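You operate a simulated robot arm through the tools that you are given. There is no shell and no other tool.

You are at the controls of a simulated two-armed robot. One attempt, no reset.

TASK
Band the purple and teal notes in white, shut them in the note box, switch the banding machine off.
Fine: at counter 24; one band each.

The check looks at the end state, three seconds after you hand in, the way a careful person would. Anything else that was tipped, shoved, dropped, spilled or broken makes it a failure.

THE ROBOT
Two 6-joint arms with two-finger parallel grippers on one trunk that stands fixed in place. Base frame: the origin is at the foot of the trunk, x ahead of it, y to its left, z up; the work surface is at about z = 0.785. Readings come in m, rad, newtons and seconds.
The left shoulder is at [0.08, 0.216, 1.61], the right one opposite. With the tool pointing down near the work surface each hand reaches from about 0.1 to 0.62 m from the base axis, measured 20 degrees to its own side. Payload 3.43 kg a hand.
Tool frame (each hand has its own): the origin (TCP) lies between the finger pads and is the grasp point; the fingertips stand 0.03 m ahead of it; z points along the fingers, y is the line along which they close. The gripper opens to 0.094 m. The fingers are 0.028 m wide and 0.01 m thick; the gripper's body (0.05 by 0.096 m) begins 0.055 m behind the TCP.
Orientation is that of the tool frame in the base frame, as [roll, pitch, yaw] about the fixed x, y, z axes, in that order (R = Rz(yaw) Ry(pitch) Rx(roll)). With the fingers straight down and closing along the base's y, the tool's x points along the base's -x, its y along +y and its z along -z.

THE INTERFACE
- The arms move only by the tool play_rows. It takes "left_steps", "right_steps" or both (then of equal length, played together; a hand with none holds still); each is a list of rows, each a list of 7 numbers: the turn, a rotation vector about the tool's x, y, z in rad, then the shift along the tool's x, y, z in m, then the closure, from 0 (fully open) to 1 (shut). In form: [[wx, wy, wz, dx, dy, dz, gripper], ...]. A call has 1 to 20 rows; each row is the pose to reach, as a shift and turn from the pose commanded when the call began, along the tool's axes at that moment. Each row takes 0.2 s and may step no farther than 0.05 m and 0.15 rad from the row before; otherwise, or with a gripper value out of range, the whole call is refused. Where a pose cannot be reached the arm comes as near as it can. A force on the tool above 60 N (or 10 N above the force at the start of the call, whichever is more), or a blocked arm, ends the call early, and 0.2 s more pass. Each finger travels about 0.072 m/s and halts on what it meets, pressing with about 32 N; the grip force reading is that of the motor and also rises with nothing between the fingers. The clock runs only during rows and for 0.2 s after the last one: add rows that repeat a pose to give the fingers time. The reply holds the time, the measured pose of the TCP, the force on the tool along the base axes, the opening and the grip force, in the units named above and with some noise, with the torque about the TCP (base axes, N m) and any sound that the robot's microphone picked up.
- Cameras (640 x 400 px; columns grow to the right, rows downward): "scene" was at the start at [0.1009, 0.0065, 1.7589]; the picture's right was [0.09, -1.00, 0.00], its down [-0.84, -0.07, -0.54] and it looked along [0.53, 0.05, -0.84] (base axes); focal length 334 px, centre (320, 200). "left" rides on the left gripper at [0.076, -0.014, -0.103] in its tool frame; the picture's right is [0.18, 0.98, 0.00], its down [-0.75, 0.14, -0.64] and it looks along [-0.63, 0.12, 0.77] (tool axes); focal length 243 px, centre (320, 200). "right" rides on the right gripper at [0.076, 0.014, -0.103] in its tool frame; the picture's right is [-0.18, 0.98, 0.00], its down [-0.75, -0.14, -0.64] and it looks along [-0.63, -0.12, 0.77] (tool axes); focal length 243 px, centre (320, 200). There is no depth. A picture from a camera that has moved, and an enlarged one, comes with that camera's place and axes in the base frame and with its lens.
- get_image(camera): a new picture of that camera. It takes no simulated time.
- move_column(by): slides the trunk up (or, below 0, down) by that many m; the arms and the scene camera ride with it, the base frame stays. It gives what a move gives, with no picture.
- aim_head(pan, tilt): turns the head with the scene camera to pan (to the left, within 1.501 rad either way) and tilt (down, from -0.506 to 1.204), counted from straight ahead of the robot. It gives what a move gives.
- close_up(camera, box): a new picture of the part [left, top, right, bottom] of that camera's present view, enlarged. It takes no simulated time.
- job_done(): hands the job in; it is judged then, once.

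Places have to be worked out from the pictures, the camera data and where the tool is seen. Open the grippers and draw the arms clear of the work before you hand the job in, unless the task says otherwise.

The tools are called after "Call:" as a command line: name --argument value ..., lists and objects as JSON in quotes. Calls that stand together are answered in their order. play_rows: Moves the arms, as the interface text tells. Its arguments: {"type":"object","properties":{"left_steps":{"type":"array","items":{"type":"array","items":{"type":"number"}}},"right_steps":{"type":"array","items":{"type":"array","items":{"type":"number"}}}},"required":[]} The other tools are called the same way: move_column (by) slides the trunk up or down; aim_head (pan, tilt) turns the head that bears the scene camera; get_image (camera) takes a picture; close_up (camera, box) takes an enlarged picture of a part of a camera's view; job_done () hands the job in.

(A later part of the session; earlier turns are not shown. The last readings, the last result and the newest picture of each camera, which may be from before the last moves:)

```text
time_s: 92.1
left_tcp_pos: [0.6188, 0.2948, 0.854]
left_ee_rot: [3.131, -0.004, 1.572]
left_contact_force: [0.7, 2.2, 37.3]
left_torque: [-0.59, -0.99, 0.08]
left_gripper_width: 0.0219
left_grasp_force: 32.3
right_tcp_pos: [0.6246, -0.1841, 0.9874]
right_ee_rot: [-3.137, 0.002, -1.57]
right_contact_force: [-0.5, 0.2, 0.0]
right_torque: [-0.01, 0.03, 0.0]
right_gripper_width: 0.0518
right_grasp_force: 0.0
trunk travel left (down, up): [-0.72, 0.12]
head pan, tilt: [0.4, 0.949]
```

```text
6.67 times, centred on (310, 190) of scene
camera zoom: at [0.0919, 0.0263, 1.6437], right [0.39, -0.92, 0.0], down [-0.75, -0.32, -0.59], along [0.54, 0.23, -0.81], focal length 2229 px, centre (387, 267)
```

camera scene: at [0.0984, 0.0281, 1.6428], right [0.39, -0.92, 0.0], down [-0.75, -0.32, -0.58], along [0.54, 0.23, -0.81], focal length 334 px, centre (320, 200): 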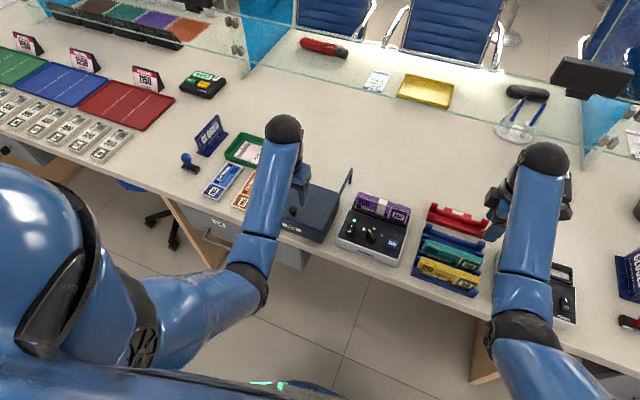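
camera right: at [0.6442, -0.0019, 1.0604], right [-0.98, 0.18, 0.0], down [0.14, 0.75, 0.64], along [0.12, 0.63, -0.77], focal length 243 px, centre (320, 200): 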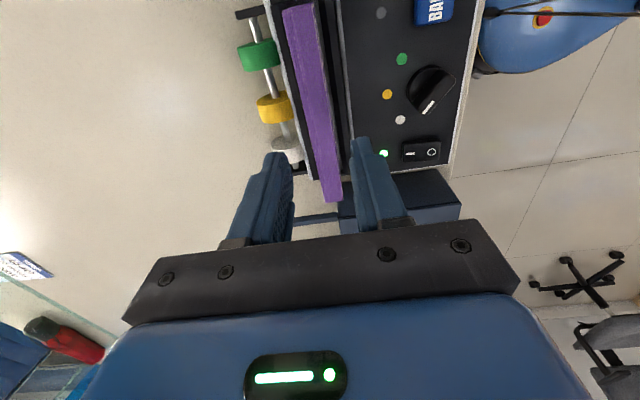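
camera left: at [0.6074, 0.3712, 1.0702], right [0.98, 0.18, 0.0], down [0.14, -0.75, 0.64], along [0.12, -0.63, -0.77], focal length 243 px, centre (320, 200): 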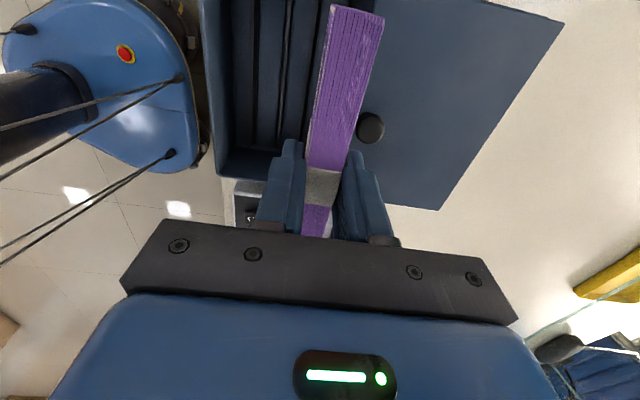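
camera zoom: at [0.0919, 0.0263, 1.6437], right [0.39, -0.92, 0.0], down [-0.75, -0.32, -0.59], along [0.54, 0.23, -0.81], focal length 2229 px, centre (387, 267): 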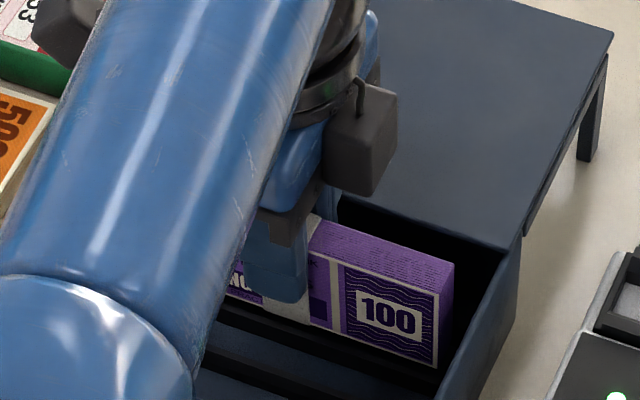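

Seated between the ribs. Easing the pressure, opening just enough (to clear the lid edge), then rising straight up.

Call:
play_rows --left_steps '[[0, 0, 0, 0, 0, -0.004, 1], [0, 0, 0, 0, 0, -0.005, 0.8], [0, 0, 0, 0, 0, -0.005, 0.72], [0, 0, 0, 0, 0, -0.005, 0.71], [0, 0, 0, 0, 0, -0.005, 0.71]]'

Call:
close_up --camera "left" --box '[240, 0, 440, 240]'

```text
time_s: 93.3
left_tcp_pos: [0.6163, 0.2958, 0.8554]
left_ee_rot: [3.14, -0.001, 1.569]
left_contact_force: [-0.1, 0.7, 21.4]
left_torque: [-0.31, -0.56, 0.0]
left_gripper_width: 0.0271
left_grasp_force: 0.0
right_tcp_pos: [0.6263, -0.1846, 0.9853]
right_ee_rot: [-3.14, 0.0, -1.571]
right_contact_force: [0.0, -0.5, 0.3]
right_torque: [0.03, -0.05, 0.0]
right_gripper_width: 0.0517
right_grasp_force: 0.0
trunk travel left (down, up): [-0.72, 0.12]
head pan, tilt: [0.4, 0.949]
```

```text
1.67 times, centred on (340, 120) of left
camera zoom: at [0.6039, 0.3721, 0.9573], right [0.98, 0.18, 0.0], down [0.14, -0.75, 0.64], along [0.12, -0.63, -0.77], focal length 404 px, centre (287, 333)
```

zoom: 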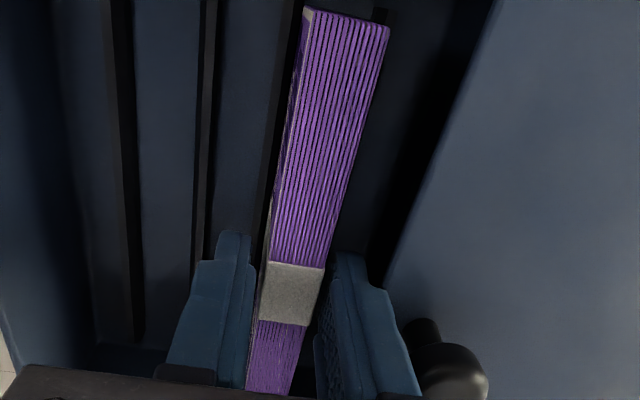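

There is still 21 N with the pack released – the hand's body is touching the knob top, not the pack. I rise straight up.

Call:
play_rows --left_steps '[[0, 0, 0, 0, 0, -0.02, 0.7], [0, 0, 0, 0, 0, -0.05, 0.68], [0, 0, 0, 0, 0, -0.085, 0.6], [0, 0, 0, 0, 0, -0.115, 0.5]]'

Call:
get_image --camera "left"

Call:
close_up --camera "left" --box '[200, 0, 440, 200]'

Call:
close_up --camera "scene" --box '[250, 130, 390, 230]'

```text
time_s: 94.3
left_tcp_pos: [0.6217, 0.2969, 0.9671]
left_ee_rot: [-3.139, 0.001, 1.572]
left_contact_force: [0.2, 0.6, 0.9]
left_torque: [0.02, -0.03, 0.0]
left_gripper_width: 0.0468
left_grasp_force: 0.2
right_tcp_pos: [0.6285, -0.1831, 0.983]
right_ee_rot: [3.14, 0.0, -1.57]
right_contact_force: [0.4, -0.6, -0.2]
right_torque: [-0.04, 0.02, 0.01]
right_gripper_width: 0.0518
right_grasp_force: 0.0
trunk travel left (down, up): [-0.72, 0.12]
head pan, tilt: [0.4, 0.949]
```

```text
taken
camera left: at [0.6078, 0.3738, 1.0693], right [0.98, 0.18, 0.0], down [0.14, -0.75, 0.64], along [0.12, -0.63, -0.77], focal length 243 px, centre (320, 200)
```

left: 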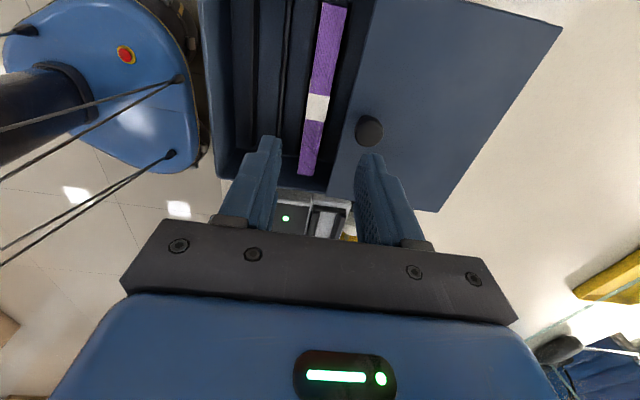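

```text
2.00 times, centred on (320, 100) of left
camera zoom: at [0.6078, 0.3738, 1.0693], right [0.98, 0.18, 0.0], down [0.14, -0.75, 0.64], along [0.12, -0.63, -0.77], focal length 485 px, centre (320, 400)
```

zoom: 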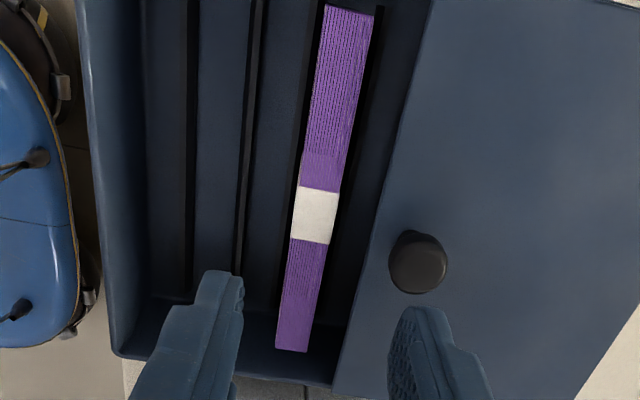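

```text
4.00 times, centred on (320, 180) of scene
camera zoom: at [0.0996, 0.029, 1.6427], right [0.39, -0.92, 0.0], down [-0.75, -0.32, -0.58], along [0.54, 0.23, -0.81], focal length 1337 px, centre (320, 280)
```

zoom: 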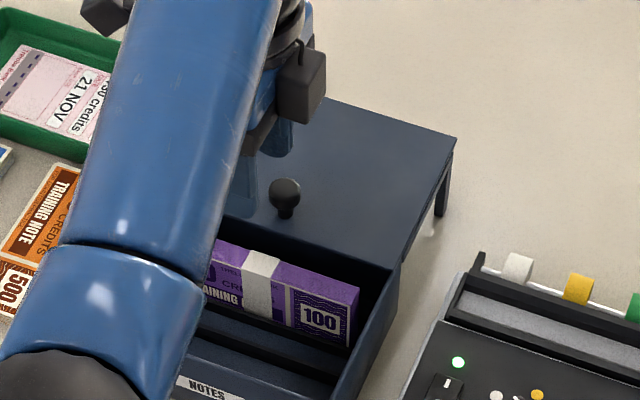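

The purple pack stands in the rear slot, banded. Now the teal one: right hand goes above it (x≈0.603, y≈-0.14), left hand parks to the left of the box.

Call:
play_rows --left_steps '[[0, 0, 0, 0.03, 0.005, -0.005, 0.4], [0, 0, 0, 0.06, 0.01, -0.01, 0.4], [0, 0, 0, 0.1, 0.015, -0.013, 0.4], [0, 0, 0, 0.143, 0.023, -0.013, 0.4], [0, 0, 0, 0.143, 0.023, -0.013, 0.4]]' --right_steps '[[0, 0, 0, -0.011, 0.006, 0.005, 0.47], [0, 0, 0, -0.022, 0.012, 0.01, 0.47], [0, 0, 0, -0.033, 0.018, 0.015, 0.47], [0, 0, 0, -0.044, 0.0255, 0.022, 0.47], [0, 0, 0, -0.044, 0.0255, 0.022, 0.47]]'

Call:
aim_head --pan 0.0 --tilt 1.005

Call:
close_up --camera "right" --box '[220, 0, 440, 200]'

Call:
get_image --camera "scene"

```text
time_s: 95.5
left_tcp_pos: [0.6434, 0.4394, 0.9826]
left_ee_rot: [-3.139, -0.001, 1.571]
left_contact_force: [1.1, -0.4, -0.7]
left_torque: [-0.01, -0.04, -0.01]
left_gripper_width: 0.0564
left_grasp_force: 0.1
right_tcp_pos: [0.6032, -0.1408, 0.9622]
right_ee_rot: [3.141, 0.001, -1.569]
right_contact_force: [0.1, -0.1, -0.7]
right_torque: [0.01, -0.03, 0.01]
right_gripper_width: 0.0497
right_grasp_force: 0.1
trunk travel left (down, up): [-0.72, 0.12]
head pan, tilt: [0.4, 0.949]
```

```text
time_s: 96.3
left_tcp_pos: [0.6434, 0.4385, 0.983]
left_ee_rot: [3.141, 0.0, 1.571]
left_contact_force: [0.1, 0.0, 0.3]
left_torque: [0.01, 0.01, -0.03]
left_gripper_width: 0.0561
left_grasp_force: 0.0
right_tcp_pos: [0.6034, -0.1408, 0.9605]
right_ee_rot: [3.14, -0.001, -1.571]
right_contact_force: [0.3, 1.0, 0.1]
right_torque: [-0.01, -0.01, 0.0]
right_gripper_width: 0.0497
right_grasp_force: 0.2
trunk travel left (down, up): [-0.72, 0.12]
head pan, tilt: [0.0, 1.005]
```

```text
2.00 times, centred on (330, 100) of right
camera zoom: at [0.5868, -0.2163, 1.0649], right [-0.98, 0.18, 0.0], down [0.14, 0.75, 0.64], along [0.12, 0.63, -0.77], focal length 485 px, centre (300, 400)
```

zoom: 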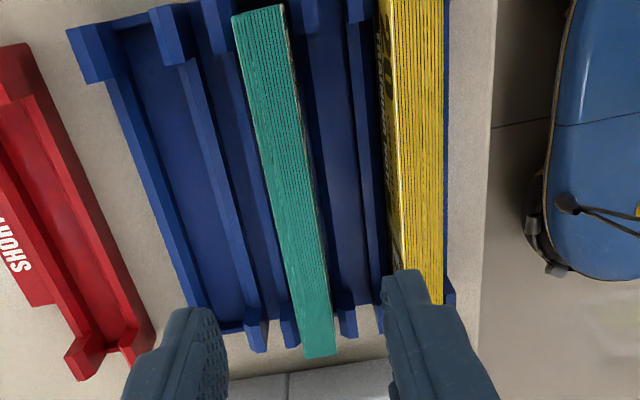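

```text
taken
camera scene: at [0.1012, 0.0004, 1.6388], right [0.0, -1.0, 0.0], down [-0.84, 0.0, -0.54], along [0.54, 0.0, -0.84], focal length 334 px, centre (320, 200)
```

scene: 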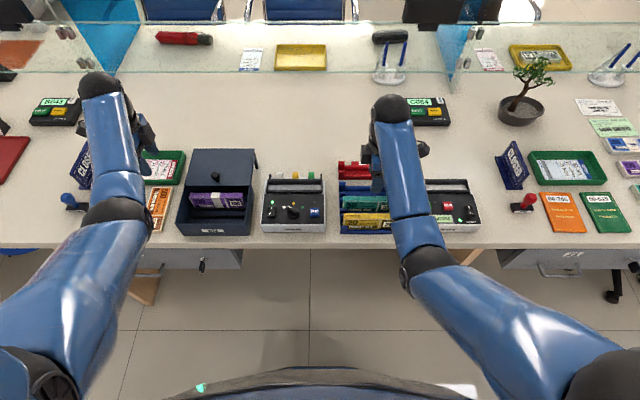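

Teal is centred within 2 mm; correcting and lowering in two stages, then gripping.

Call:
play_rows --right_steps '[[0, 0, 0, -0.001, -0.0018, 0.03, 0.47], [0, 0, 0, -0.001, -0.0018, 0.06, 0.47], [0, 0, 0, -0.001, -0.0018, 0.08, 0.47]]'

Call:
close_up --camera "right" --box '[220, 0, 440, 240]'

```text
time_s: 97.1
left_tcp_pos: [0.6431, 0.4383, 0.9822]
left_ee_rot: [-3.141, -0.001, 1.57]
left_contact_force: [-0.3, 0.0, 0.0]
left_torque: [-0.03, -0.03, -0.01]
left_gripper_width: 0.0566
left_grasp_force: 0.1
right_tcp_pos: [0.6037, -0.1363, 0.8823]
right_ee_rot: [-3.141, 0.0, -1.572]
right_contact_force: [0.8, -0.3, -0.6]
right_torque: [0.02, 0.03, 0.01]
right_gripper_width: 0.0498
right_grasp_force: 0.1
trunk travel left (down, up): [-0.72, 0.12]
head pan, tilt: [0.0, 1.005]
```

```text
1.67 times, centred on (330, 120) of right
camera zoom: at [0.5875, -0.2136, 0.986], right [-0.98, 0.18, 0.0], down [0.14, 0.75, 0.64], along [0.12, 0.63, -0.77], focal length 404 px, centre (303, 333)
```

zoom: 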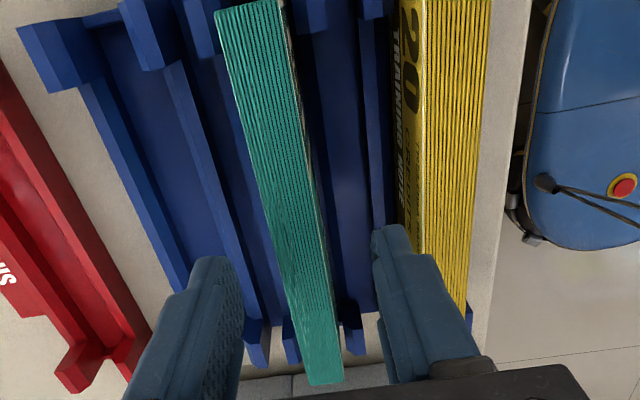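

Good. Lowering the last 33 mm and closing on the teal pack, then lifting it.

Call:
play_rows --right_steps '[[0, 0, 0, 0.001, -0.001, 0.015, 0.47], [0, 0, 0, 0.001, -0.001, 0.033, 0.47], [0, 0, 0, 0.001, -0.001, 0.033, 0.6], [0, 0, 0, 0.001, -0.001, 0.033, 0.75], [0, 0, 0, 0.001, -0.001, 0.033, 1], [0, 0, 0, 0.001, -0.001, 0.033, 1], [0, 0, 0, 0.001, -0.001, 0.033, 1]]'

Call:
play_rows --right_steps '[[0, 0, 0, 0, 0, -0.02, 1], [0, 0, 0, 0, 0, -0.045, 1], [0, 0, 0, 0, 0, -0.08, 1], [0, 0, 0, 0, 0, -0.115, 1], [0, 0, 0, 0, 0, -0.115, 1]]'

Call:
get_image --camera "right"

```text
time_s: 98.7
left_tcp_pos: [0.6443, 0.439, 0.9821]
left_ee_rot: [-3.141, 0.0, 1.571]
left_contact_force: [-1.2, -0.1, 0.5]
left_torque: [0.03, 0.0, -0.01]
left_gripper_width: 0.0564
left_grasp_force: 0.0
right_tcp_pos: [0.6047, -0.1394, 0.8499]
right_ee_rot: [-3.14, 0.0, -1.57]
right_contact_force: [-1.7, 0.0, 0.1]
right_torque: [0.01, 0.02, -0.02]
right_gripper_width: 0.0218
right_grasp_force: 32.2
trunk travel left (down, up): [-0.72, 0.12]
head pan, tilt: [0.0, 1.005]
```

```text
time_s: 99.9
left_tcp_pos: [0.6438, 0.44, 0.9824]
left_ee_rot: [3.14, -0.002, 1.572]
left_contact_force: [0.7, 0.3, 0.3]
left_torque: [0.01, 0.01, -0.04]
left_gripper_width: 0.0567
left_grasp_force: 0.1
right_tcp_pos: [0.6037, -0.1417, 0.9659]
right_ee_rot: [-3.141, 0.0, -1.57]
right_contact_force: [0.0, 0.1, -0.4]
right_torque: [-0.04, 0.0, 0.02]
right_gripper_width: 0.0214
right_grasp_force: 31.9
trunk travel left (down, up): [-0.72, 0.12]
head pan, tilt: [0.0, 1.005]
```

```text
taken
camera right: at [0.5878, -0.2162, 1.0681], right [-0.98, 0.18, 0.0], down [0.14, 0.75, 0.64], along [0.12, 0.63, -0.77], focal length 243 px, centre (320, 200)
```

right: 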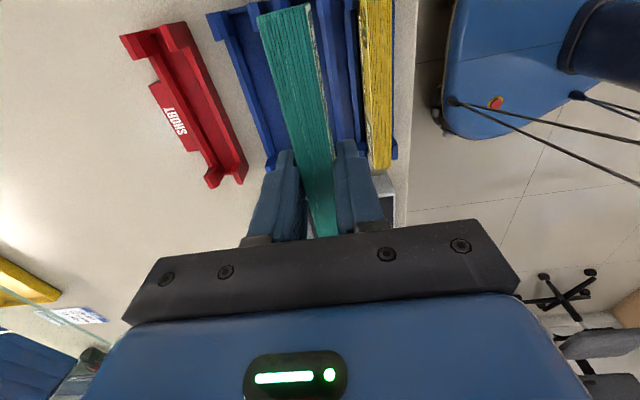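

Teal is lifted. Carrying it to above the bander slot.

Call:
play_rows --right_steps '[[0, 0, 0, -0.03, -0.03, 0, 1], [0, 0, 0, -0.065, -0.05, 0, 1], [0, 0, 0, -0.11, -0.055, 0, 1], [0, 0, 0, -0.155, -0.055, 0, 1], [0, 0, 0, -0.195, -0.055, 0, 1], [0, 0, 0, -0.2155, -0.055, 0, 1], [0, 0, 0, -0.2155, -0.055, 0, 1]]'

Call:
move_column --by -0.055

Call:
play_rows --right_steps '[[0, 0, 0, 0, 0, -0.02, 1], [0, 0, 0, 0, 0, -0.035, 1], [0, 0, 0, 0, 0, -0.035, 1]]'

```text
time_s: 101.5
left_tcp_pos: [0.6447, 0.4376, 0.9824]
left_ee_rot: [3.141, 0.001, 1.57]
left_contact_force: [0.0, -0.2, 0.2]
left_torque: [0.01, 0.0, -0.02]
left_gripper_width: 0.0566
left_grasp_force: 0.0
right_tcp_pos: [0.6585, 0.0758, 0.9653]
right_ee_rot: [-3.14, 0.002, -1.571]
right_contact_force: [-0.1, -0.1, -0.5]
right_torque: [0.0, 0.01, 0.01]
right_gripper_width: 0.0174
right_grasp_force: 32.2
trunk travel left (down, up): [-0.72, 0.12]
head pan, tilt: [0.0, 1.005]
```

```text
time_s: 102.5
left_tcp_pos: [0.6433, 0.4389, 0.9277]
left_ee_rot: [3.141, -0.002, 1.571]
left_contact_force: [-0.1, 0.0, 0.8]
left_torque: [-0.01, 0.01, 0.02]
left_gripper_width: 0.0565
left_grasp_force: 0.0
right_tcp_pos: [0.659, 0.0763, 0.9098]
right_ee_rot: [3.141, -0.001, -1.57]
right_contact_force: [-0.2, -0.5, -1.6]
right_torque: [0.03, 0.02, -0.03]
right_gripper_width: 0.0172
right_grasp_force: 31.7
trunk travel left (down, up): [-0.665, 0.175]
head pan, tilt: [0.0, 1.005]
```

```text
time_s: 103.3
left_tcp_pos: [0.6428, 0.439, 0.9271]
left_ee_rot: [3.141, -0.001, 1.572]
left_contact_force: [0.1, 0.0, -0.3]
left_torque: [0.01, 0.02, -0.01]
left_gripper_width: 0.0563
left_grasp_force: 0.1
right_tcp_pos: [0.6664, 0.0788, 0.9433]
right_ee_rot: [-3.141, -0.002, -1.572]
right_contact_force: [0.4, -0.2, -1.2]
right_torque: [-0.01, -0.03, 0.03]
right_gripper_width: 0.0172
right_grasp_force: 31.7
right hand out of reach, approached as far as the arm can: row 2, 3
trunk travel left (down, up): [-0.665, 0.175]
head pan, tilt: [0.0, 1.005]
```

The grip width fell from 0.0218 to 0.0172 during the move – I must look at the teal pack now.

Call:
get_image --camera "right"

Call:
close_up --camera "scene" --box '[240, 110, 400, 220]'

Call:
close_up --camera "right" --box '[240, 0, 400, 240]'

Call:
get_image --camera "scene"

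```text
taken
camera right: at [0.6502, 0.003, 1.0464], right [-0.98, 0.18, 0.0], down [0.14, 0.75, 0.64], along [0.12, 0.63, -0.77], focal length 243 px, centre (320, 200)
```

right: 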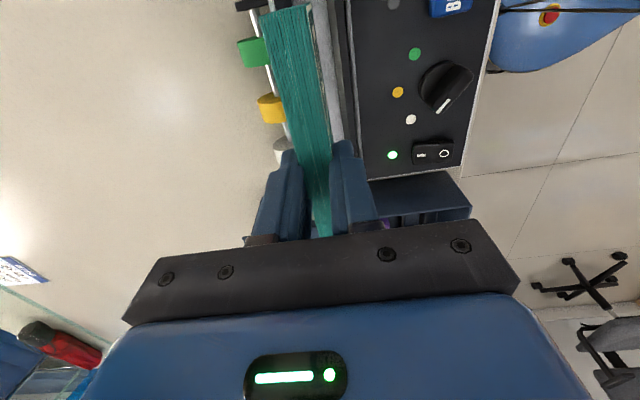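

```text
3.64 times, centred on (320, 165) of scene
camera zoom: at [0.1015, 0.0006, 1.5838], right [0.0, -1.0, 0.0], down [-0.84, 0.0, -0.54], along [0.54, 0.0, -0.84], focal length 1216 px, centre (320, 327)
```

zoom: 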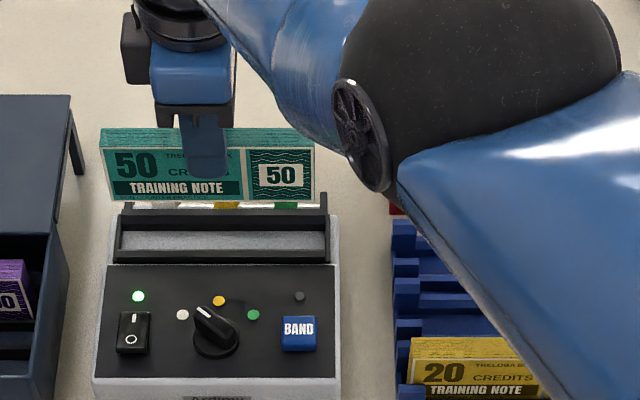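

```text
1.67 times, centred on (320, 120) of right
camera zoom: at [0.6502, 0.003, 1.0464], right [-0.98, 0.18, 0.0], down [0.14, 0.75, 0.64], along [0.12, 0.63, -0.77], focal length 404 px, centre (320, 333)
```

zoom: 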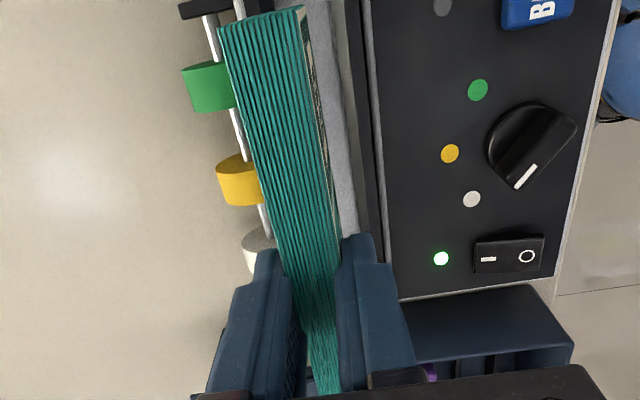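

```text
taken
camera scene: at [0.1015, 0.0006, 1.5838], right [0.0, -1.0, 0.0], down [-0.84, 0.0, -0.54], along [0.54, 0.0, -0.84], focal length 334 px, centre (320, 200)
```

scene: 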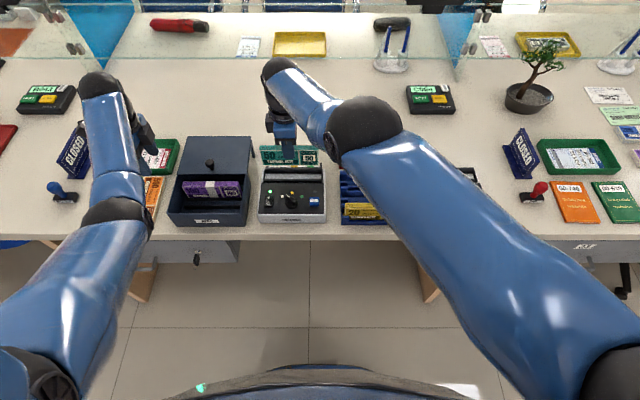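

Call:
close_up --camera "right" --box '[270, 130, 370, 240]'

Call:
close_up --camera "right" --box '[250, 0, 350, 62]'

Call:
close_up --camera "scene" --box '[255, 135, 335, 185]'

```text
3.64 times, centred on (320, 185) of right
camera zoom: at [0.6502, 0.003, 1.0464], right [-0.98, 0.18, 0.0], down [0.14, 0.75, 0.64], along [0.12, 0.63, -0.77], focal length 882 px, centre (320, 254)
```

zoom: 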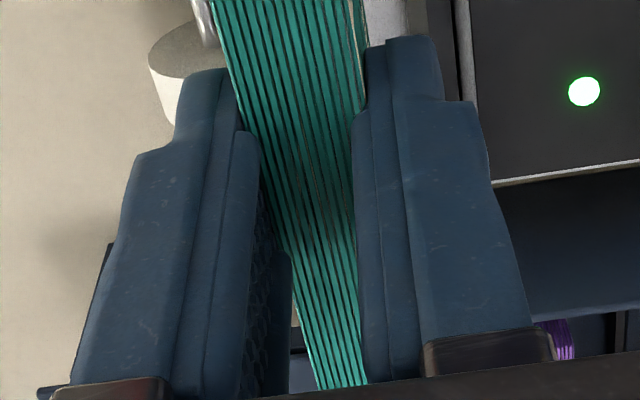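

```text
6.40 times, centred on (300, 31) of right
camera zoom: at [0.6502, 0.003, 1.0464], right [-0.98, 0.18, 0.0], down [0.14, 0.75, 0.64], along [0.12, 0.63, -0.77], focal length 1553 px, centre (448, 1282)
```

zoom: 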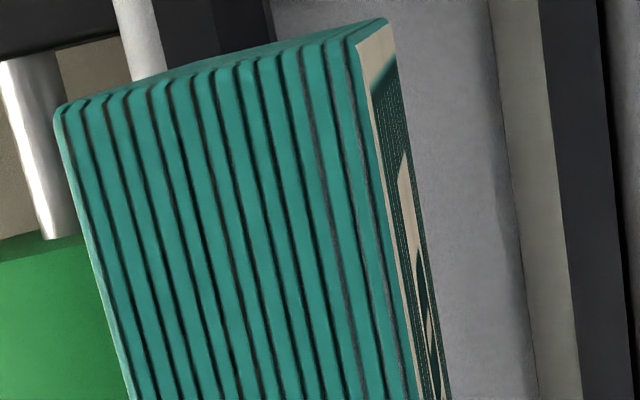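

```text
8.00 times, centred on (295, 160) of scene
camera zoom: at [0.1015, 0.0006, 1.5838], right [0.0, -1.0, 0.0], down [-0.84, 0.0, -0.54], along [0.54, 0.0, -0.84], focal length 2675 px, centre (520, 520)
```

zoom: 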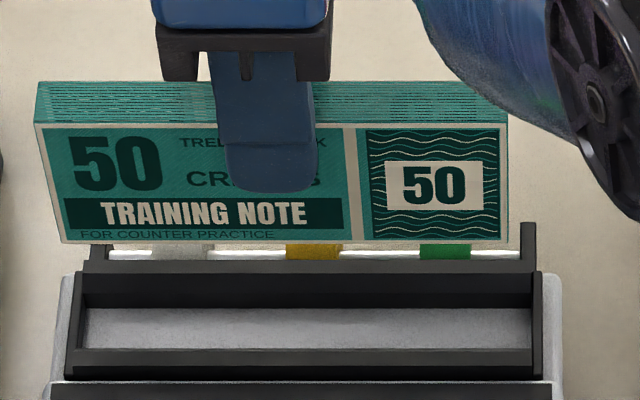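

The pack itself looks whole, but I check the rack and table for anything dropped.

Call:
close_up --camera "scene" --box '[320, 150, 420, 240]'

Call:
close_up --camera "right" --box '[300, 0, 380, 50]'

```text
4.44 times, centred on (370, 195) of scene
camera zoom: at [0.1015, 0.0006, 1.5838], right [0.0, -1.0, 0.0], down [-0.84, 0.0, -0.54], along [0.54, 0.0, -0.84], focal length 1486 px, centre (98, 222)
```

zoom: 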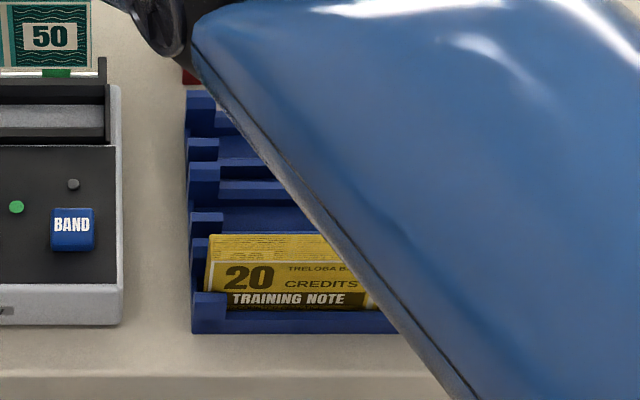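

```text
8.00 times, centred on (340, 25) of right
camera zoom: at [0.6502, 0.003, 1.0464], right [-0.98, 0.18, 0.0], down [0.14, 0.75, 0.64], along [0.12, 0.63, -0.77], focal length 1941 px, centre (160, 1600)
```

zoom: 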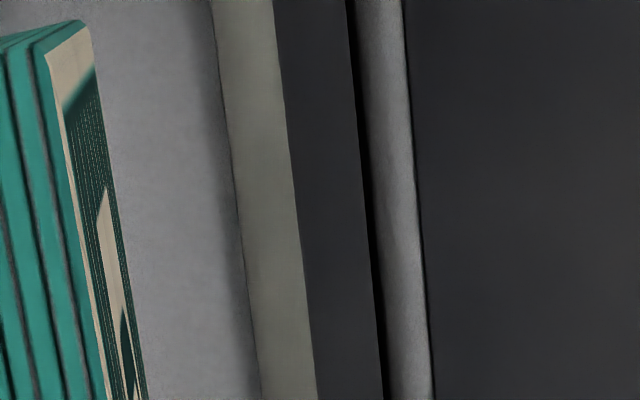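

Nothing was dropped; the pack just settled a few mm lower in the fingers. I lower the trunk for reach and check alignment.

Call:
move_column --by -0.025

Call:
play_rows --right_steps '[[0, 0, 0, 0.001, 0.004, 0, 1], [0, 0, 0, 0.003, 0.008, 0, 1], [0, 0, 0, 0.003, 0.008, 0, 1]]'

Call:
close_up --camera "right" --box '[250, 0, 350, 62]'

Call:
close_up --camera "scene" --box '[250, 110, 370, 200]'

```text
time_s: 104.0
left_tcp_pos: [0.6445, 0.4394, 0.9018]
left_ee_rot: [-3.14, 0.0, 1.572]
left_contact_force: [0.4, -0.6, 0.4]
left_torque: [0.03, -0.04, 0.01]
left_gripper_width: 0.0564
left_grasp_force: 0.1
right_tcp_pos: [0.6671, 0.0791, 0.9177]
right_ee_rot: [-3.14, 0.0, -1.57]
right_contact_force: [-0.9, 0.4, -1.0]
right_torque: [-0.01, -0.01, 0.03]
right_gripper_width: 0.0172
right_grasp_force: 32.2
trunk travel left (down, up): [-0.64, 0.2]
head pan, tilt: [0.0, 1.005]
```

```text
time_s: 104.8
left_tcp_pos: [0.6433, 0.4386, 0.9023]
left_ee_rot: [3.141, -0.001, 1.571]
left_contact_force: [-0.1, -0.1, 0.1]
left_torque: [-0.03, -0.03, 0.02]
left_gripper_width: 0.0562
left_grasp_force: 0.2
right_tcp_pos: [0.6659, 0.0794, 0.9156]
right_ee_rot: [3.14, -0.002, -1.571]
right_contact_force: [-0.9, -0.5, -1.9]
right_torque: [-0.01, 0.0, 0.05]
right_gripper_width: 0.017
right_grasp_force: 32.0
right hand out of reach, approached as far as the arm can: row 1, 2, 3
trunk travel left (down, up): [-0.64, 0.2]
head pan, tilt: [0.0, 1.005]
```

```text
6.40 times, centred on (300, 31) of right
camera zoom: at [0.6487, 0.0038, 1.0187], right [-0.98, 0.18, 0.0], down [0.14, 0.75, 0.64], along [0.12, 0.63, -0.77], focal length 1553 px, centre (448, 1282)
```

zoom: 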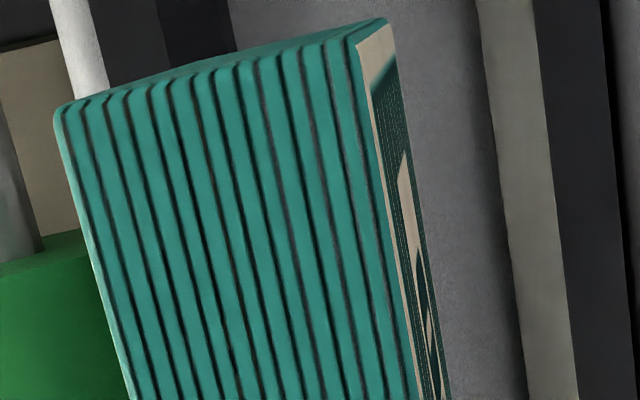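

```text
4.44 times, centred on (310, 155) of scene
camera zoom: at [0.1012, 0.0007, 1.5588], right [0.0, -1.0, 0.0], down [-0.84, 0.0, -0.54], along [0.54, 0.0, -0.84], focal length 1486 px, centre (364, 400)
```

zoom: 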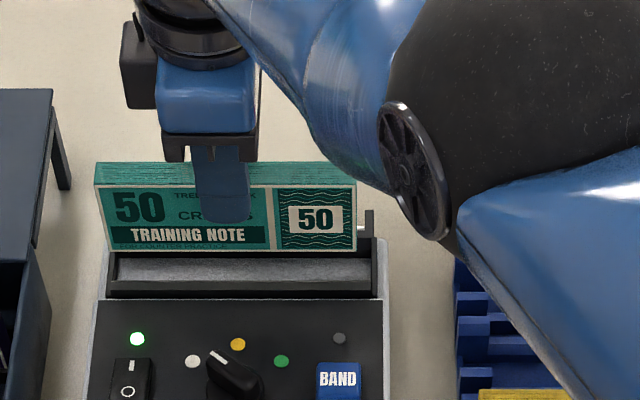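

Here the arm's cross-body range is narrow: only lower poses allow the right x. I go back up with the trunk, set the hand to the pose that was reachable (z≈0.91), and will then do the insertion with the column itself.

Call:
move_column --by 0.025

Call:
play_rows --right_steps '[[0, 0, 0, -0.003, -0.008, 0.01, 1], [0, 0, 0, -0.003, -0.008, 0.02, 1], [0, 0, 0, -0.003, -0.008, 0.03, 1], [0, 0, 0, -0.003, -0.008, 0.03, 1]]'

Call:
close_up --camera "right" --box '[250, 0, 350, 62]'

Call:
close_up --camera "scene" --box '[250, 110, 370, 200]'

```text
time_s: 105.5
left_tcp_pos: [0.6428, 0.4385, 0.9268]
left_ee_rot: [3.141, 0.001, 1.571]
left_contact_force: [0.8, 0.2, 0.6]
left_torque: [0.01, 0.01, 0.01]
left_gripper_width: 0.0564
left_grasp_force: 0.0
right_tcp_pos: [0.665, 0.0794, 0.9416]
right_ee_rot: [3.14, -0.001, -1.571]
right_contact_force: [0.2, 0.7, -1.5]
right_torque: [0.0, 0.04, 0.01]
right_gripper_width: 0.0172
right_grasp_force: 32.7
trunk travel left (down, up): [-0.665, 0.175]
head pan, tilt: [0.0, 1.005]
```

```text
time_s: 106.5
left_tcp_pos: [0.6445, 0.4386, 0.9259]
left_ee_rot: [3.141, 0.0, 1.571]
left_contact_force: [0.7, 0.2, 0.0]
left_torque: [0.01, 0.04, -0.01]
left_gripper_width: 0.0563
left_grasp_force: 0.0
right_tcp_pos: [0.6603, 0.0778, 0.9201]
right_ee_rot: [3.139, 0.0, -1.57]
right_contact_force: [-0.2, -0.2, -0.3]
right_torque: [0.02, 0.01, 0.02]
right_gripper_width: 0.0173
right_grasp_force: 31.9
right hand out of reach, approached as far as the arm can: row 1, 2, 3, 4
trunk travel left (down, up): [-0.665, 0.175]
head pan, tilt: [0.0, 1.005]
```

```text
6.40 times, centred on (300, 31) of right
camera zoom: at [0.6447, 0.0013, 1.0232], right [-0.98, 0.18, 0.0], down [0.14, 0.75, 0.64], along [0.12, 0.63, -0.77], focal length 1553 px, centre (448, 1282)
```

zoom: 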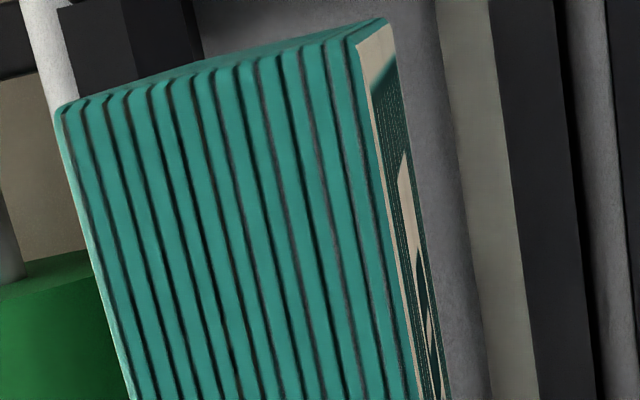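

```text
4.44 times, centred on (310, 155) of scene
camera zoom: at [0.1013, 0.0007, 1.5838], right [0.0, -1.0, 0.0], down [-0.84, 0.0, -0.54], along [0.54, 0.0, -0.84], focal length 1486 px, centre (364, 400)
```

zoom: 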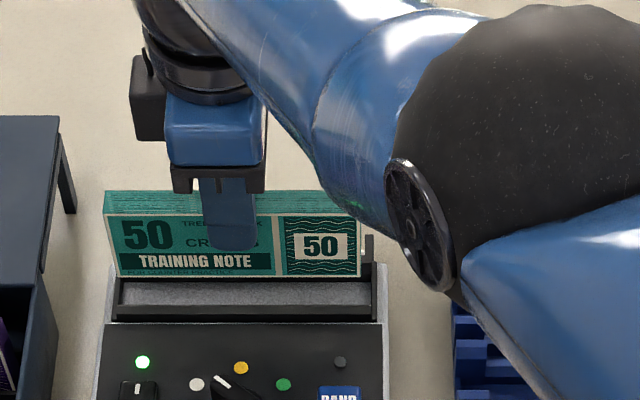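

Alignment is now good in x (pack centre 0.6584 vs slot 0.658). I lower 8 mm by the arm so the pose becomes exactly reachable, then check.

Call:
play_rows --right_steps '[[0, 0, 0, 0, 0, 0.004, 1], [0, 0, 0, 0, 0, 0.008, 1], [0, 0, 0, 0, 0, 0.008, 1]]'

Call:
close_up --camera "right" --box '[250, 0, 350, 62]'

Call:
close_up --camera "scene" --box '[250, 110, 370, 200]'

```text
time_s: 107.3
left_tcp_pos: [0.643, 0.4389, 0.9278]
left_ee_rot: [3.141, 0.0, 1.57]
left_contact_force: [-0.4, 1.0, -0.5]
left_torque: [0.01, 0.03, -0.01]
left_gripper_width: 0.0563
left_grasp_force: 0.0
right_tcp_pos: [0.6592, 0.0774, 0.9123]
right_ee_rot: [-3.14, 0.0, -1.57]
right_contact_force: [0.3, -0.8, -1.9]
right_torque: [0.01, -0.05, 0.02]
right_gripper_width: 0.017
right_grasp_force: 31.6
trunk travel left (down, up): [-0.665, 0.175]
head pan, tilt: [0.0, 1.005]
```

```text
6.40 times, centred on (300, 31) of right
camera zoom: at [0.6437, 0.0011, 1.0154], right [-0.98, 0.18, 0.0], down [0.14, 0.75, 0.64], along [0.12, 0.63, -0.77], focal length 1553 px, centre (448, 1282)
```

zoom: 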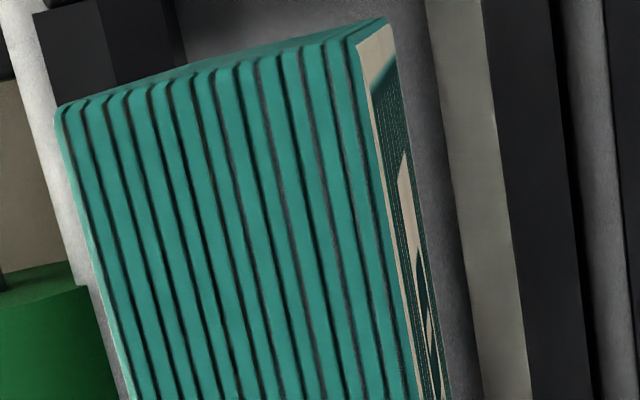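

```text
4.44 times, centred on (310, 155) of scene
camera zoom: at [0.1014, 0.0008, 1.5838], right [0.0, -1.0, 0.0], down [-0.84, 0.0, -0.54], along [0.54, 0.0, -0.84], focal length 1486 px, centre (364, 400)
```

zoom: 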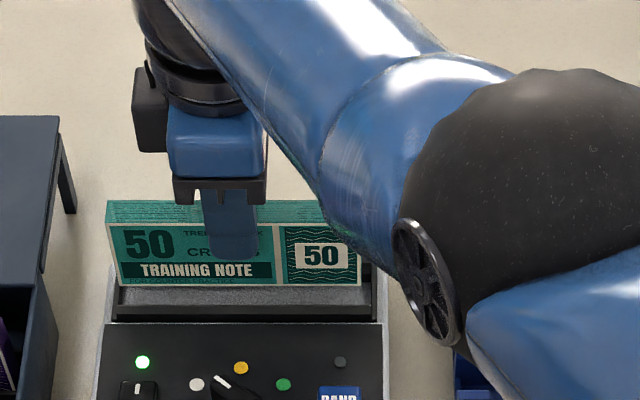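

Aligned and within reach. I shift 1.5 mm in -y and lower the column 2 cm for the insertion.

Call:
play_rows --right_steps '[[0, 0, 0, 0.0015, -0.0005, 0, 1], [0, 0, 0, 0.0015, -0.0005, 0, 1]]'

Call:
move_column --by -0.02

Call:
close_up --camera "right" --box '[250, 0, 350, 62]'

Call:
close_up --camera "scene" --box '[250, 110, 370, 200]'

```text
time_s: 107.9
left_tcp_pos: [0.6434, 0.439, 0.9275]
left_ee_rot: [3.14, 0.0, 1.572]
left_contact_force: [0.6, 0.8, -0.2]
left_torque: [-0.01, 0.01, 0.03]
left_gripper_width: 0.0565
left_grasp_force: 0.0
right_tcp_pos: [0.6611, 0.0756, 0.9122]
right_ee_rot: [3.139, 0.0, -1.571]
right_contact_force: [0.7, 0.3, -1.4]
right_torque: [0.0, -0.05, -0.02]
right_gripper_width: 0.0173
right_grasp_force: 32.0
trunk travel left (down, up): [-0.665, 0.175]
head pan, tilt: [0.0, 1.005]
```

```text
time_s: 108.6
left_tcp_pos: [0.6437, 0.4393, 0.9066]
left_ee_rot: [3.141, 0.001, 1.571]
left_contact_force: [-0.1, 0.5, 0.4]
left_torque: [-0.02, -0.03, 0.03]
left_gripper_width: 0.0565
left_grasp_force: 0.1
right_tcp_pos: [0.66, 0.0764, 0.8915]
right_ee_rot: [3.139, -0.001, -1.571]
right_contact_force: [0.7, -0.1, -1.4]
right_torque: [-0.01, 0.01, 0.0]
right_gripper_width: 0.0173
right_grasp_force: 31.9
trunk travel left (down, up): [-0.645, 0.195]
head pan, tilt: [0.0, 1.005]
```

```text
6.40 times, centred on (300, 31) of right
camera zoom: at [0.6445, -0.0002, 0.9951], right [-0.98, 0.18, 0.0], down [0.14, 0.75, 0.64], along [0.12, 0.63, -0.77], focal length 1553 px, centre (448, 1282)
```

zoom: 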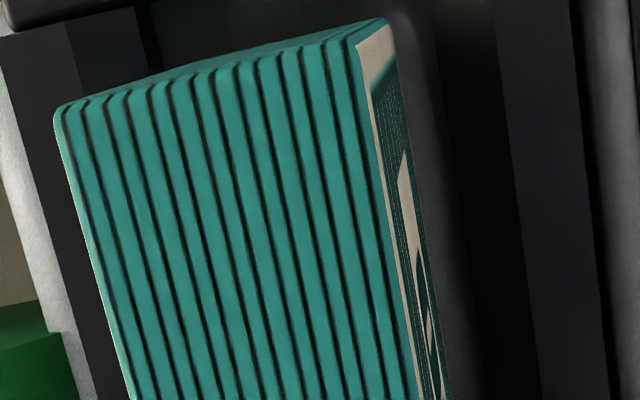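

```text
4.44 times, centred on (310, 155) of scene
camera zoom: at [0.1019, 0.0009, 1.5637], right [0.0, -1.0, 0.0], down [-0.84, 0.0, -0.54], along [0.54, 0.0, -0.84], focal length 1486 px, centre (364, 400)
```

zoom: 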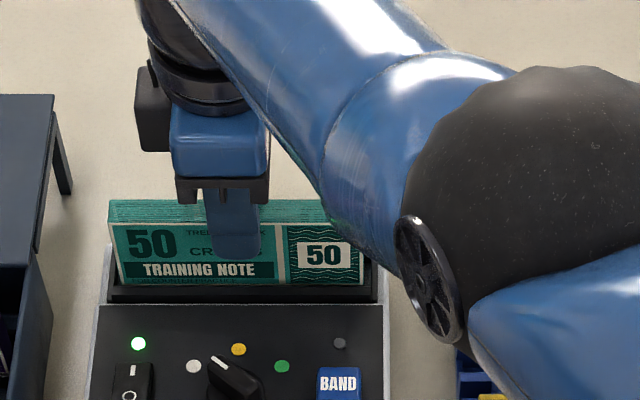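

In the slot and free of contact. A few more millimetres by the column.

Call:
move_column --by -0.004

Call:
move_column --by -0.002

```text
time_s: 109.1
left_tcp_pos: [0.6442, 0.439, 0.9036]
left_ee_rot: [-3.141, -0.001, 1.57]
left_contact_force: [0.1, 0.0, -0.6]
left_torque: [-0.01, 0.0, 0.04]
left_gripper_width: 0.0566
left_grasp_force: 0.1
right_tcp_pos: [0.6604, 0.076, 0.8878]
right_ee_rot: [-3.142, -0.001, -1.571]
right_contact_force: [0.2, 0.1, 0.2]
right_torque: [0.08, -0.01, 0.03]
right_gripper_width: 0.0171
right_grasp_force: 31.9
trunk travel left (down, up): [-0.641, 0.199]
head pan, tilt: [0.0, 1.005]
```

```text
time_s: 109.6
left_tcp_pos: [0.6431, 0.4385, 0.9027]
left_ee_rot: [3.138, 0.001, 1.571]
left_contact_force: [-0.4, -0.5, 0.4]
left_torque: [0.02, -0.01, 0.02]
left_gripper_width: 0.0565
left_grasp_force: 0.1
right_tcp_pos: [0.6599, 0.0761, 0.8874]
right_ee_rot: [-3.14, -0.001, -1.571]
right_contact_force: [0.2, 0.4, 10.3]
right_torque: [-0.19, 0.04, 0.0]
right_gripper_width: 0.0174
right_grasp_force: 32.1
trunk travel left (down, up): [-0.639, 0.201]
head pan, tilt: [0.0, 1.005]
```

Seated (10 N). Releasing and lifting off with the column.

Call:
play_rows --right_steps '[[0, 0, 0, 0, 0, -0.001, 0.8], [0, 0, 0, 0, 0, -0.001, 0.7], [0, 0, 0, 0, 0, -0.001, 0.6], [0, 0, 0, 0, 0, -0.001, 0.6]]'

Call:
close_up --camera "right" --box '[220, 0, 440, 240]'

Call:
move_column --by 0.075

Call:
close_up --camera "scene" --box '[250, 130, 370, 220]'

Call:
get_image --camera "right"

```text
time_s: 110.6
left_tcp_pos: [0.6442, 0.4396, 0.9013]
left_ee_rot: [3.14, 0.0, 1.57]
left_contact_force: [0.1, 0.7, 0.3]
left_torque: [-0.03, 0.0, 0.04]
left_gripper_width: 0.0562
left_grasp_force: 0.0
right_tcp_pos: [0.6601, 0.0756, 0.8868]
right_ee_rot: [3.139, -0.003, -1.571]
right_contact_force: [-0.5, -0.4, 0.5]
right_torque: [0.01, 0.02, -0.03]
right_gripper_width: 0.0373
right_grasp_force: 0.0
trunk travel left (down, up): [-0.639, 0.201]
head pan, tilt: [0.0, 1.005]
```

```text
1.67 times, centred on (330, 120) of right
camera zoom: at [0.6437, -0.0001, 0.9907], right [-0.98, 0.18, 0.0], down [0.14, 0.75, 0.64], along [0.12, 0.63, -0.77], focal length 404 px, centre (303, 333)
```

zoom: 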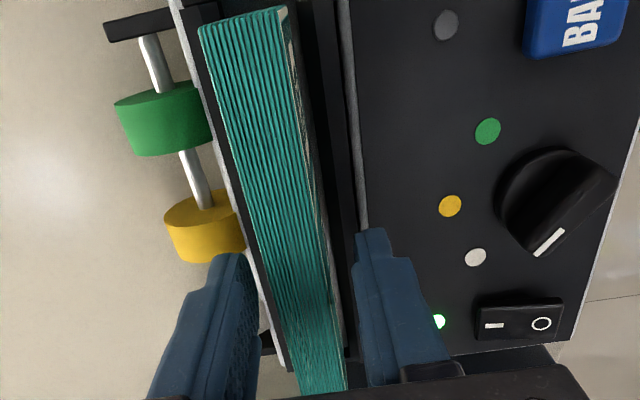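

```text
time_s: 111.8
left_tcp_pos: [0.6435, 0.4383, 0.9762]
left_ee_rot: [-3.139, 0.0, 1.572]
left_contact_force: [-0.2, 0.7, 0.4]
left_torque: [-0.03, -0.02, -0.01]
left_gripper_width: 0.0565
left_grasp_force: 0.0
right_tcp_pos: [0.6602, 0.0769, 0.9622]
right_ee_rot: [3.14, 0.0, -1.572]
right_contact_force: [-0.2, -0.8, -0.8]
right_torque: [0.02, 0.03, 0.03]
right_gripper_width: 0.0376
right_grasp_force: 0.0
trunk travel left (down, up): [-0.714, 0.126]
head pan, tilt: [0.0, 1.005]
```

```text
4.44 times, centred on (310, 175) of scene
camera zoom: at [0.1015, 0.0008, 1.6328], right [0.0, -1.0, 0.0], down [-0.84, 0.0, -0.54], along [0.54, 0.0, -0.84], focal length 1486 px, centre (364, 311)
```

zoom: 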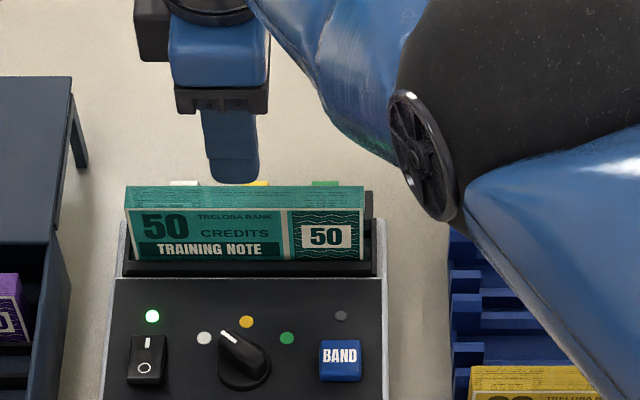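

```text
taken
camera right: at [0.6437, -0.0001, 1.0658], right [-0.98, 0.18, 0.0], down [0.14, 0.75, 0.64], along [0.12, 0.63, -0.77], focal length 243 px, centre (320, 200)
```

right: 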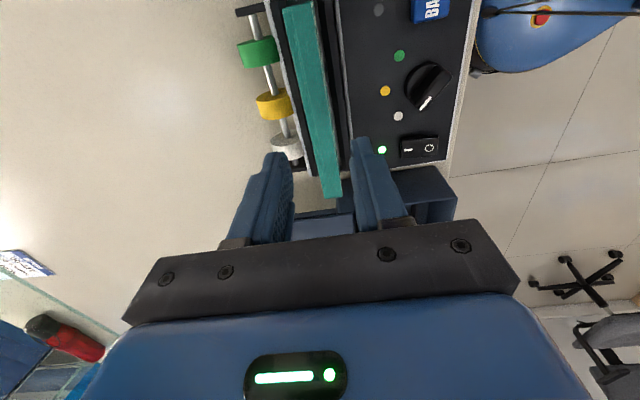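

Teal stands in the bander. Right hand moves over BAND with closed fingers.

Call:
play_rows --right_steps '[[0, 0, 0, 0.015, 0.025, 0, 0.8], [0, 0, 0, 0.03, 0.05, 0.01, 1], [0, 0, 0, 0.045, 0.075, 0.02, 1], [0, 0, 0, 0.0619, 0.0932, 0.028, 1], [0, 0, 0, 0.0619, 0.0932, 0.028, 1]]'

Call:
close_up --camera "right" --box '[220, 40, 440, 180]'

```text
time_s: 113.0
left_tcp_pos: [0.6413, 0.439, 0.9778]
left_ee_rot: [3.14, 0.0, 1.571]
left_contact_force: [0.7, -0.3, 0.1]
left_torque: [-0.01, 0.01, 0.04]
left_gripper_width: 0.0566
left_grasp_force: 0.1
right_tcp_pos: [0.6426, 0.0584, 0.9134]
right_ee_rot: [-3.136, -0.001, -1.57]
right_contact_force: [-0.2, 1.8, 16.0]
right_torque: [0.06, -0.15, 0.02]
right_gripper_width: 0.0
right_grasp_force: 32.0
right hand out of reach, approached as far as the arm can: row 1, 2, 3, 4, 5
trunk travel left (down, up): [-0.714, 0.126]
head pan, tilt: [0.0, 1.005]
```

```text
2.86 times, centred on (330, 110) of right
camera zoom: at [0.6262, -0.0171, 1.0145], right [-0.98, 0.18, 0.0], down [0.14, 0.75, 0.64], along [0.12, 0.63, -0.77], focal length 693 px, centre (291, 457)
```

zoom: 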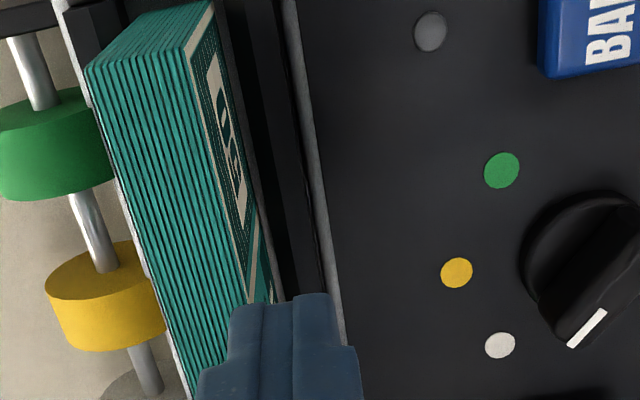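

The arm could not follow (range limit in this arm posture) and the fingertips came down near the pack's top. I lift with the column at once.

Call:
move_column --by 0.05

Call:
get_image --camera "right"

Call:
get_image --camera "scene"

Call:
close_up --camera "scene" --box '[240, 150, 340, 230]'

```text
time_s: 113.9
left_tcp_pos: [0.6438, 0.4404, 1.0253]
left_ee_rot: [-3.14, -0.001, 1.573]
left_contact_force: [0.1, 0.1, 1.1]
left_torque: [0.01, -0.01, 0.0]
left_gripper_width: 0.0564
left_grasp_force: 0.0
right_tcp_pos: [0.6424, 0.0564, 0.9574]
right_ee_rot: [3.14, -0.002, -1.573]
right_contact_force: [-0.6, 0.3, 0.3]
right_torque: [0.01, 0.02, 0.01]
right_gripper_width: 0.0001
right_grasp_force: 32.4
trunk travel left (down, up): [-0.764, 0.076]
head pan, tilt: [0.0, 1.005]
```

```text
taken
camera right: at [0.6271, -0.0184, 1.0607], right [-0.98, 0.18, 0.0], down [0.14, 0.75, 0.64], along [0.12, 0.63, -0.77], focal length 243 px, centre (320, 200)
```

right: 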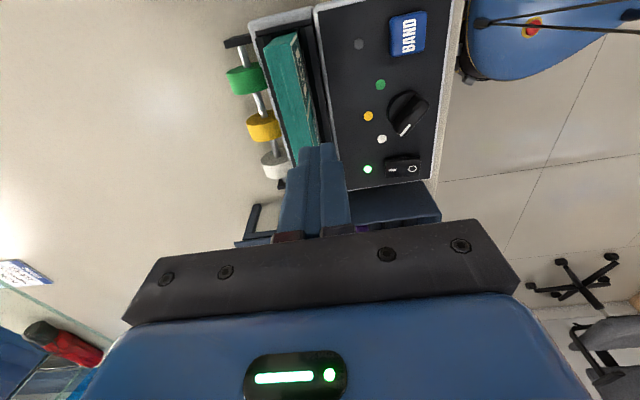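

```text
taken
camera scene: at [0.1015, 0.001, 1.6828], right [0.0, -1.0, 0.0], down [-0.84, 0.0, -0.54], along [0.54, 0.0, -0.84], focal length 334 px, centre (320, 200)
```

scene: 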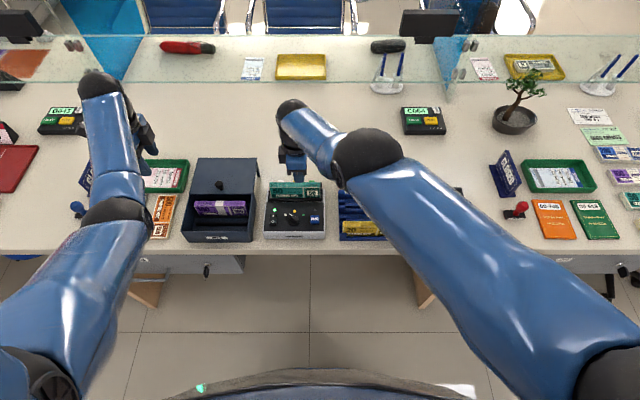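

```text
5.00 times, centred on (290, 190) of scene
camera zoom: at [0.1015, 0.001, 1.6828], right [0.0, -1.0, 0.0], down [-0.84, 0.0, -0.54], along [0.54, 0.0, -0.84], focal length 1672 px, centre (470, 250)
```

zoom: 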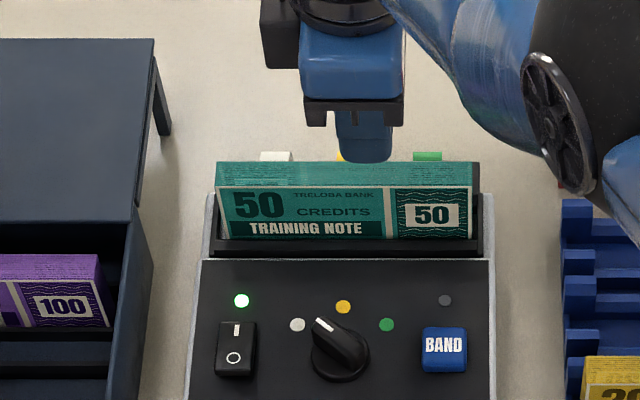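

The pack still stands in the slot. I move the right hand to the right first, out of the cramped cross-body posture, then approach BAND from there.

Call:
play_rows --right_steps '[[0, 0, 0, 0.03, 0, 0, 1], [0, 0, 0, 0.06, 0, 0, 1], [0, 0, 0, 0.1, 0.0, 0, 1], [0, 0, 0, 0.14, 0.0, 0, 1]]'

```text
time_s: 114.9
left_tcp_pos: [0.6444, 0.4379, 1.027]
left_ee_rot: [-3.141, -0.002, 1.574]
left_contact_force: [0.1, -0.4, 0.1]
left_torque: [-0.01, -0.01, 0.02]
left_gripper_width: 0.0565
left_grasp_force: 0.1
right_tcp_pos: [0.6825, -0.0755, 0.9405]
right_ee_rot: [3.139, 0.001, -1.57]
right_contact_force: [0.2, -0.6, 0.1]
right_torque: [-0.02, -0.03, 0.0]
right_gripper_width: 0.0001
right_grasp_force: 31.9
right hand out of reach, approached as far as the arm can: row 1, 2, 3, 4
trunk travel left (down, up): [-0.764, 0.076]
head pan, tilt: [0.0, 1.005]
```

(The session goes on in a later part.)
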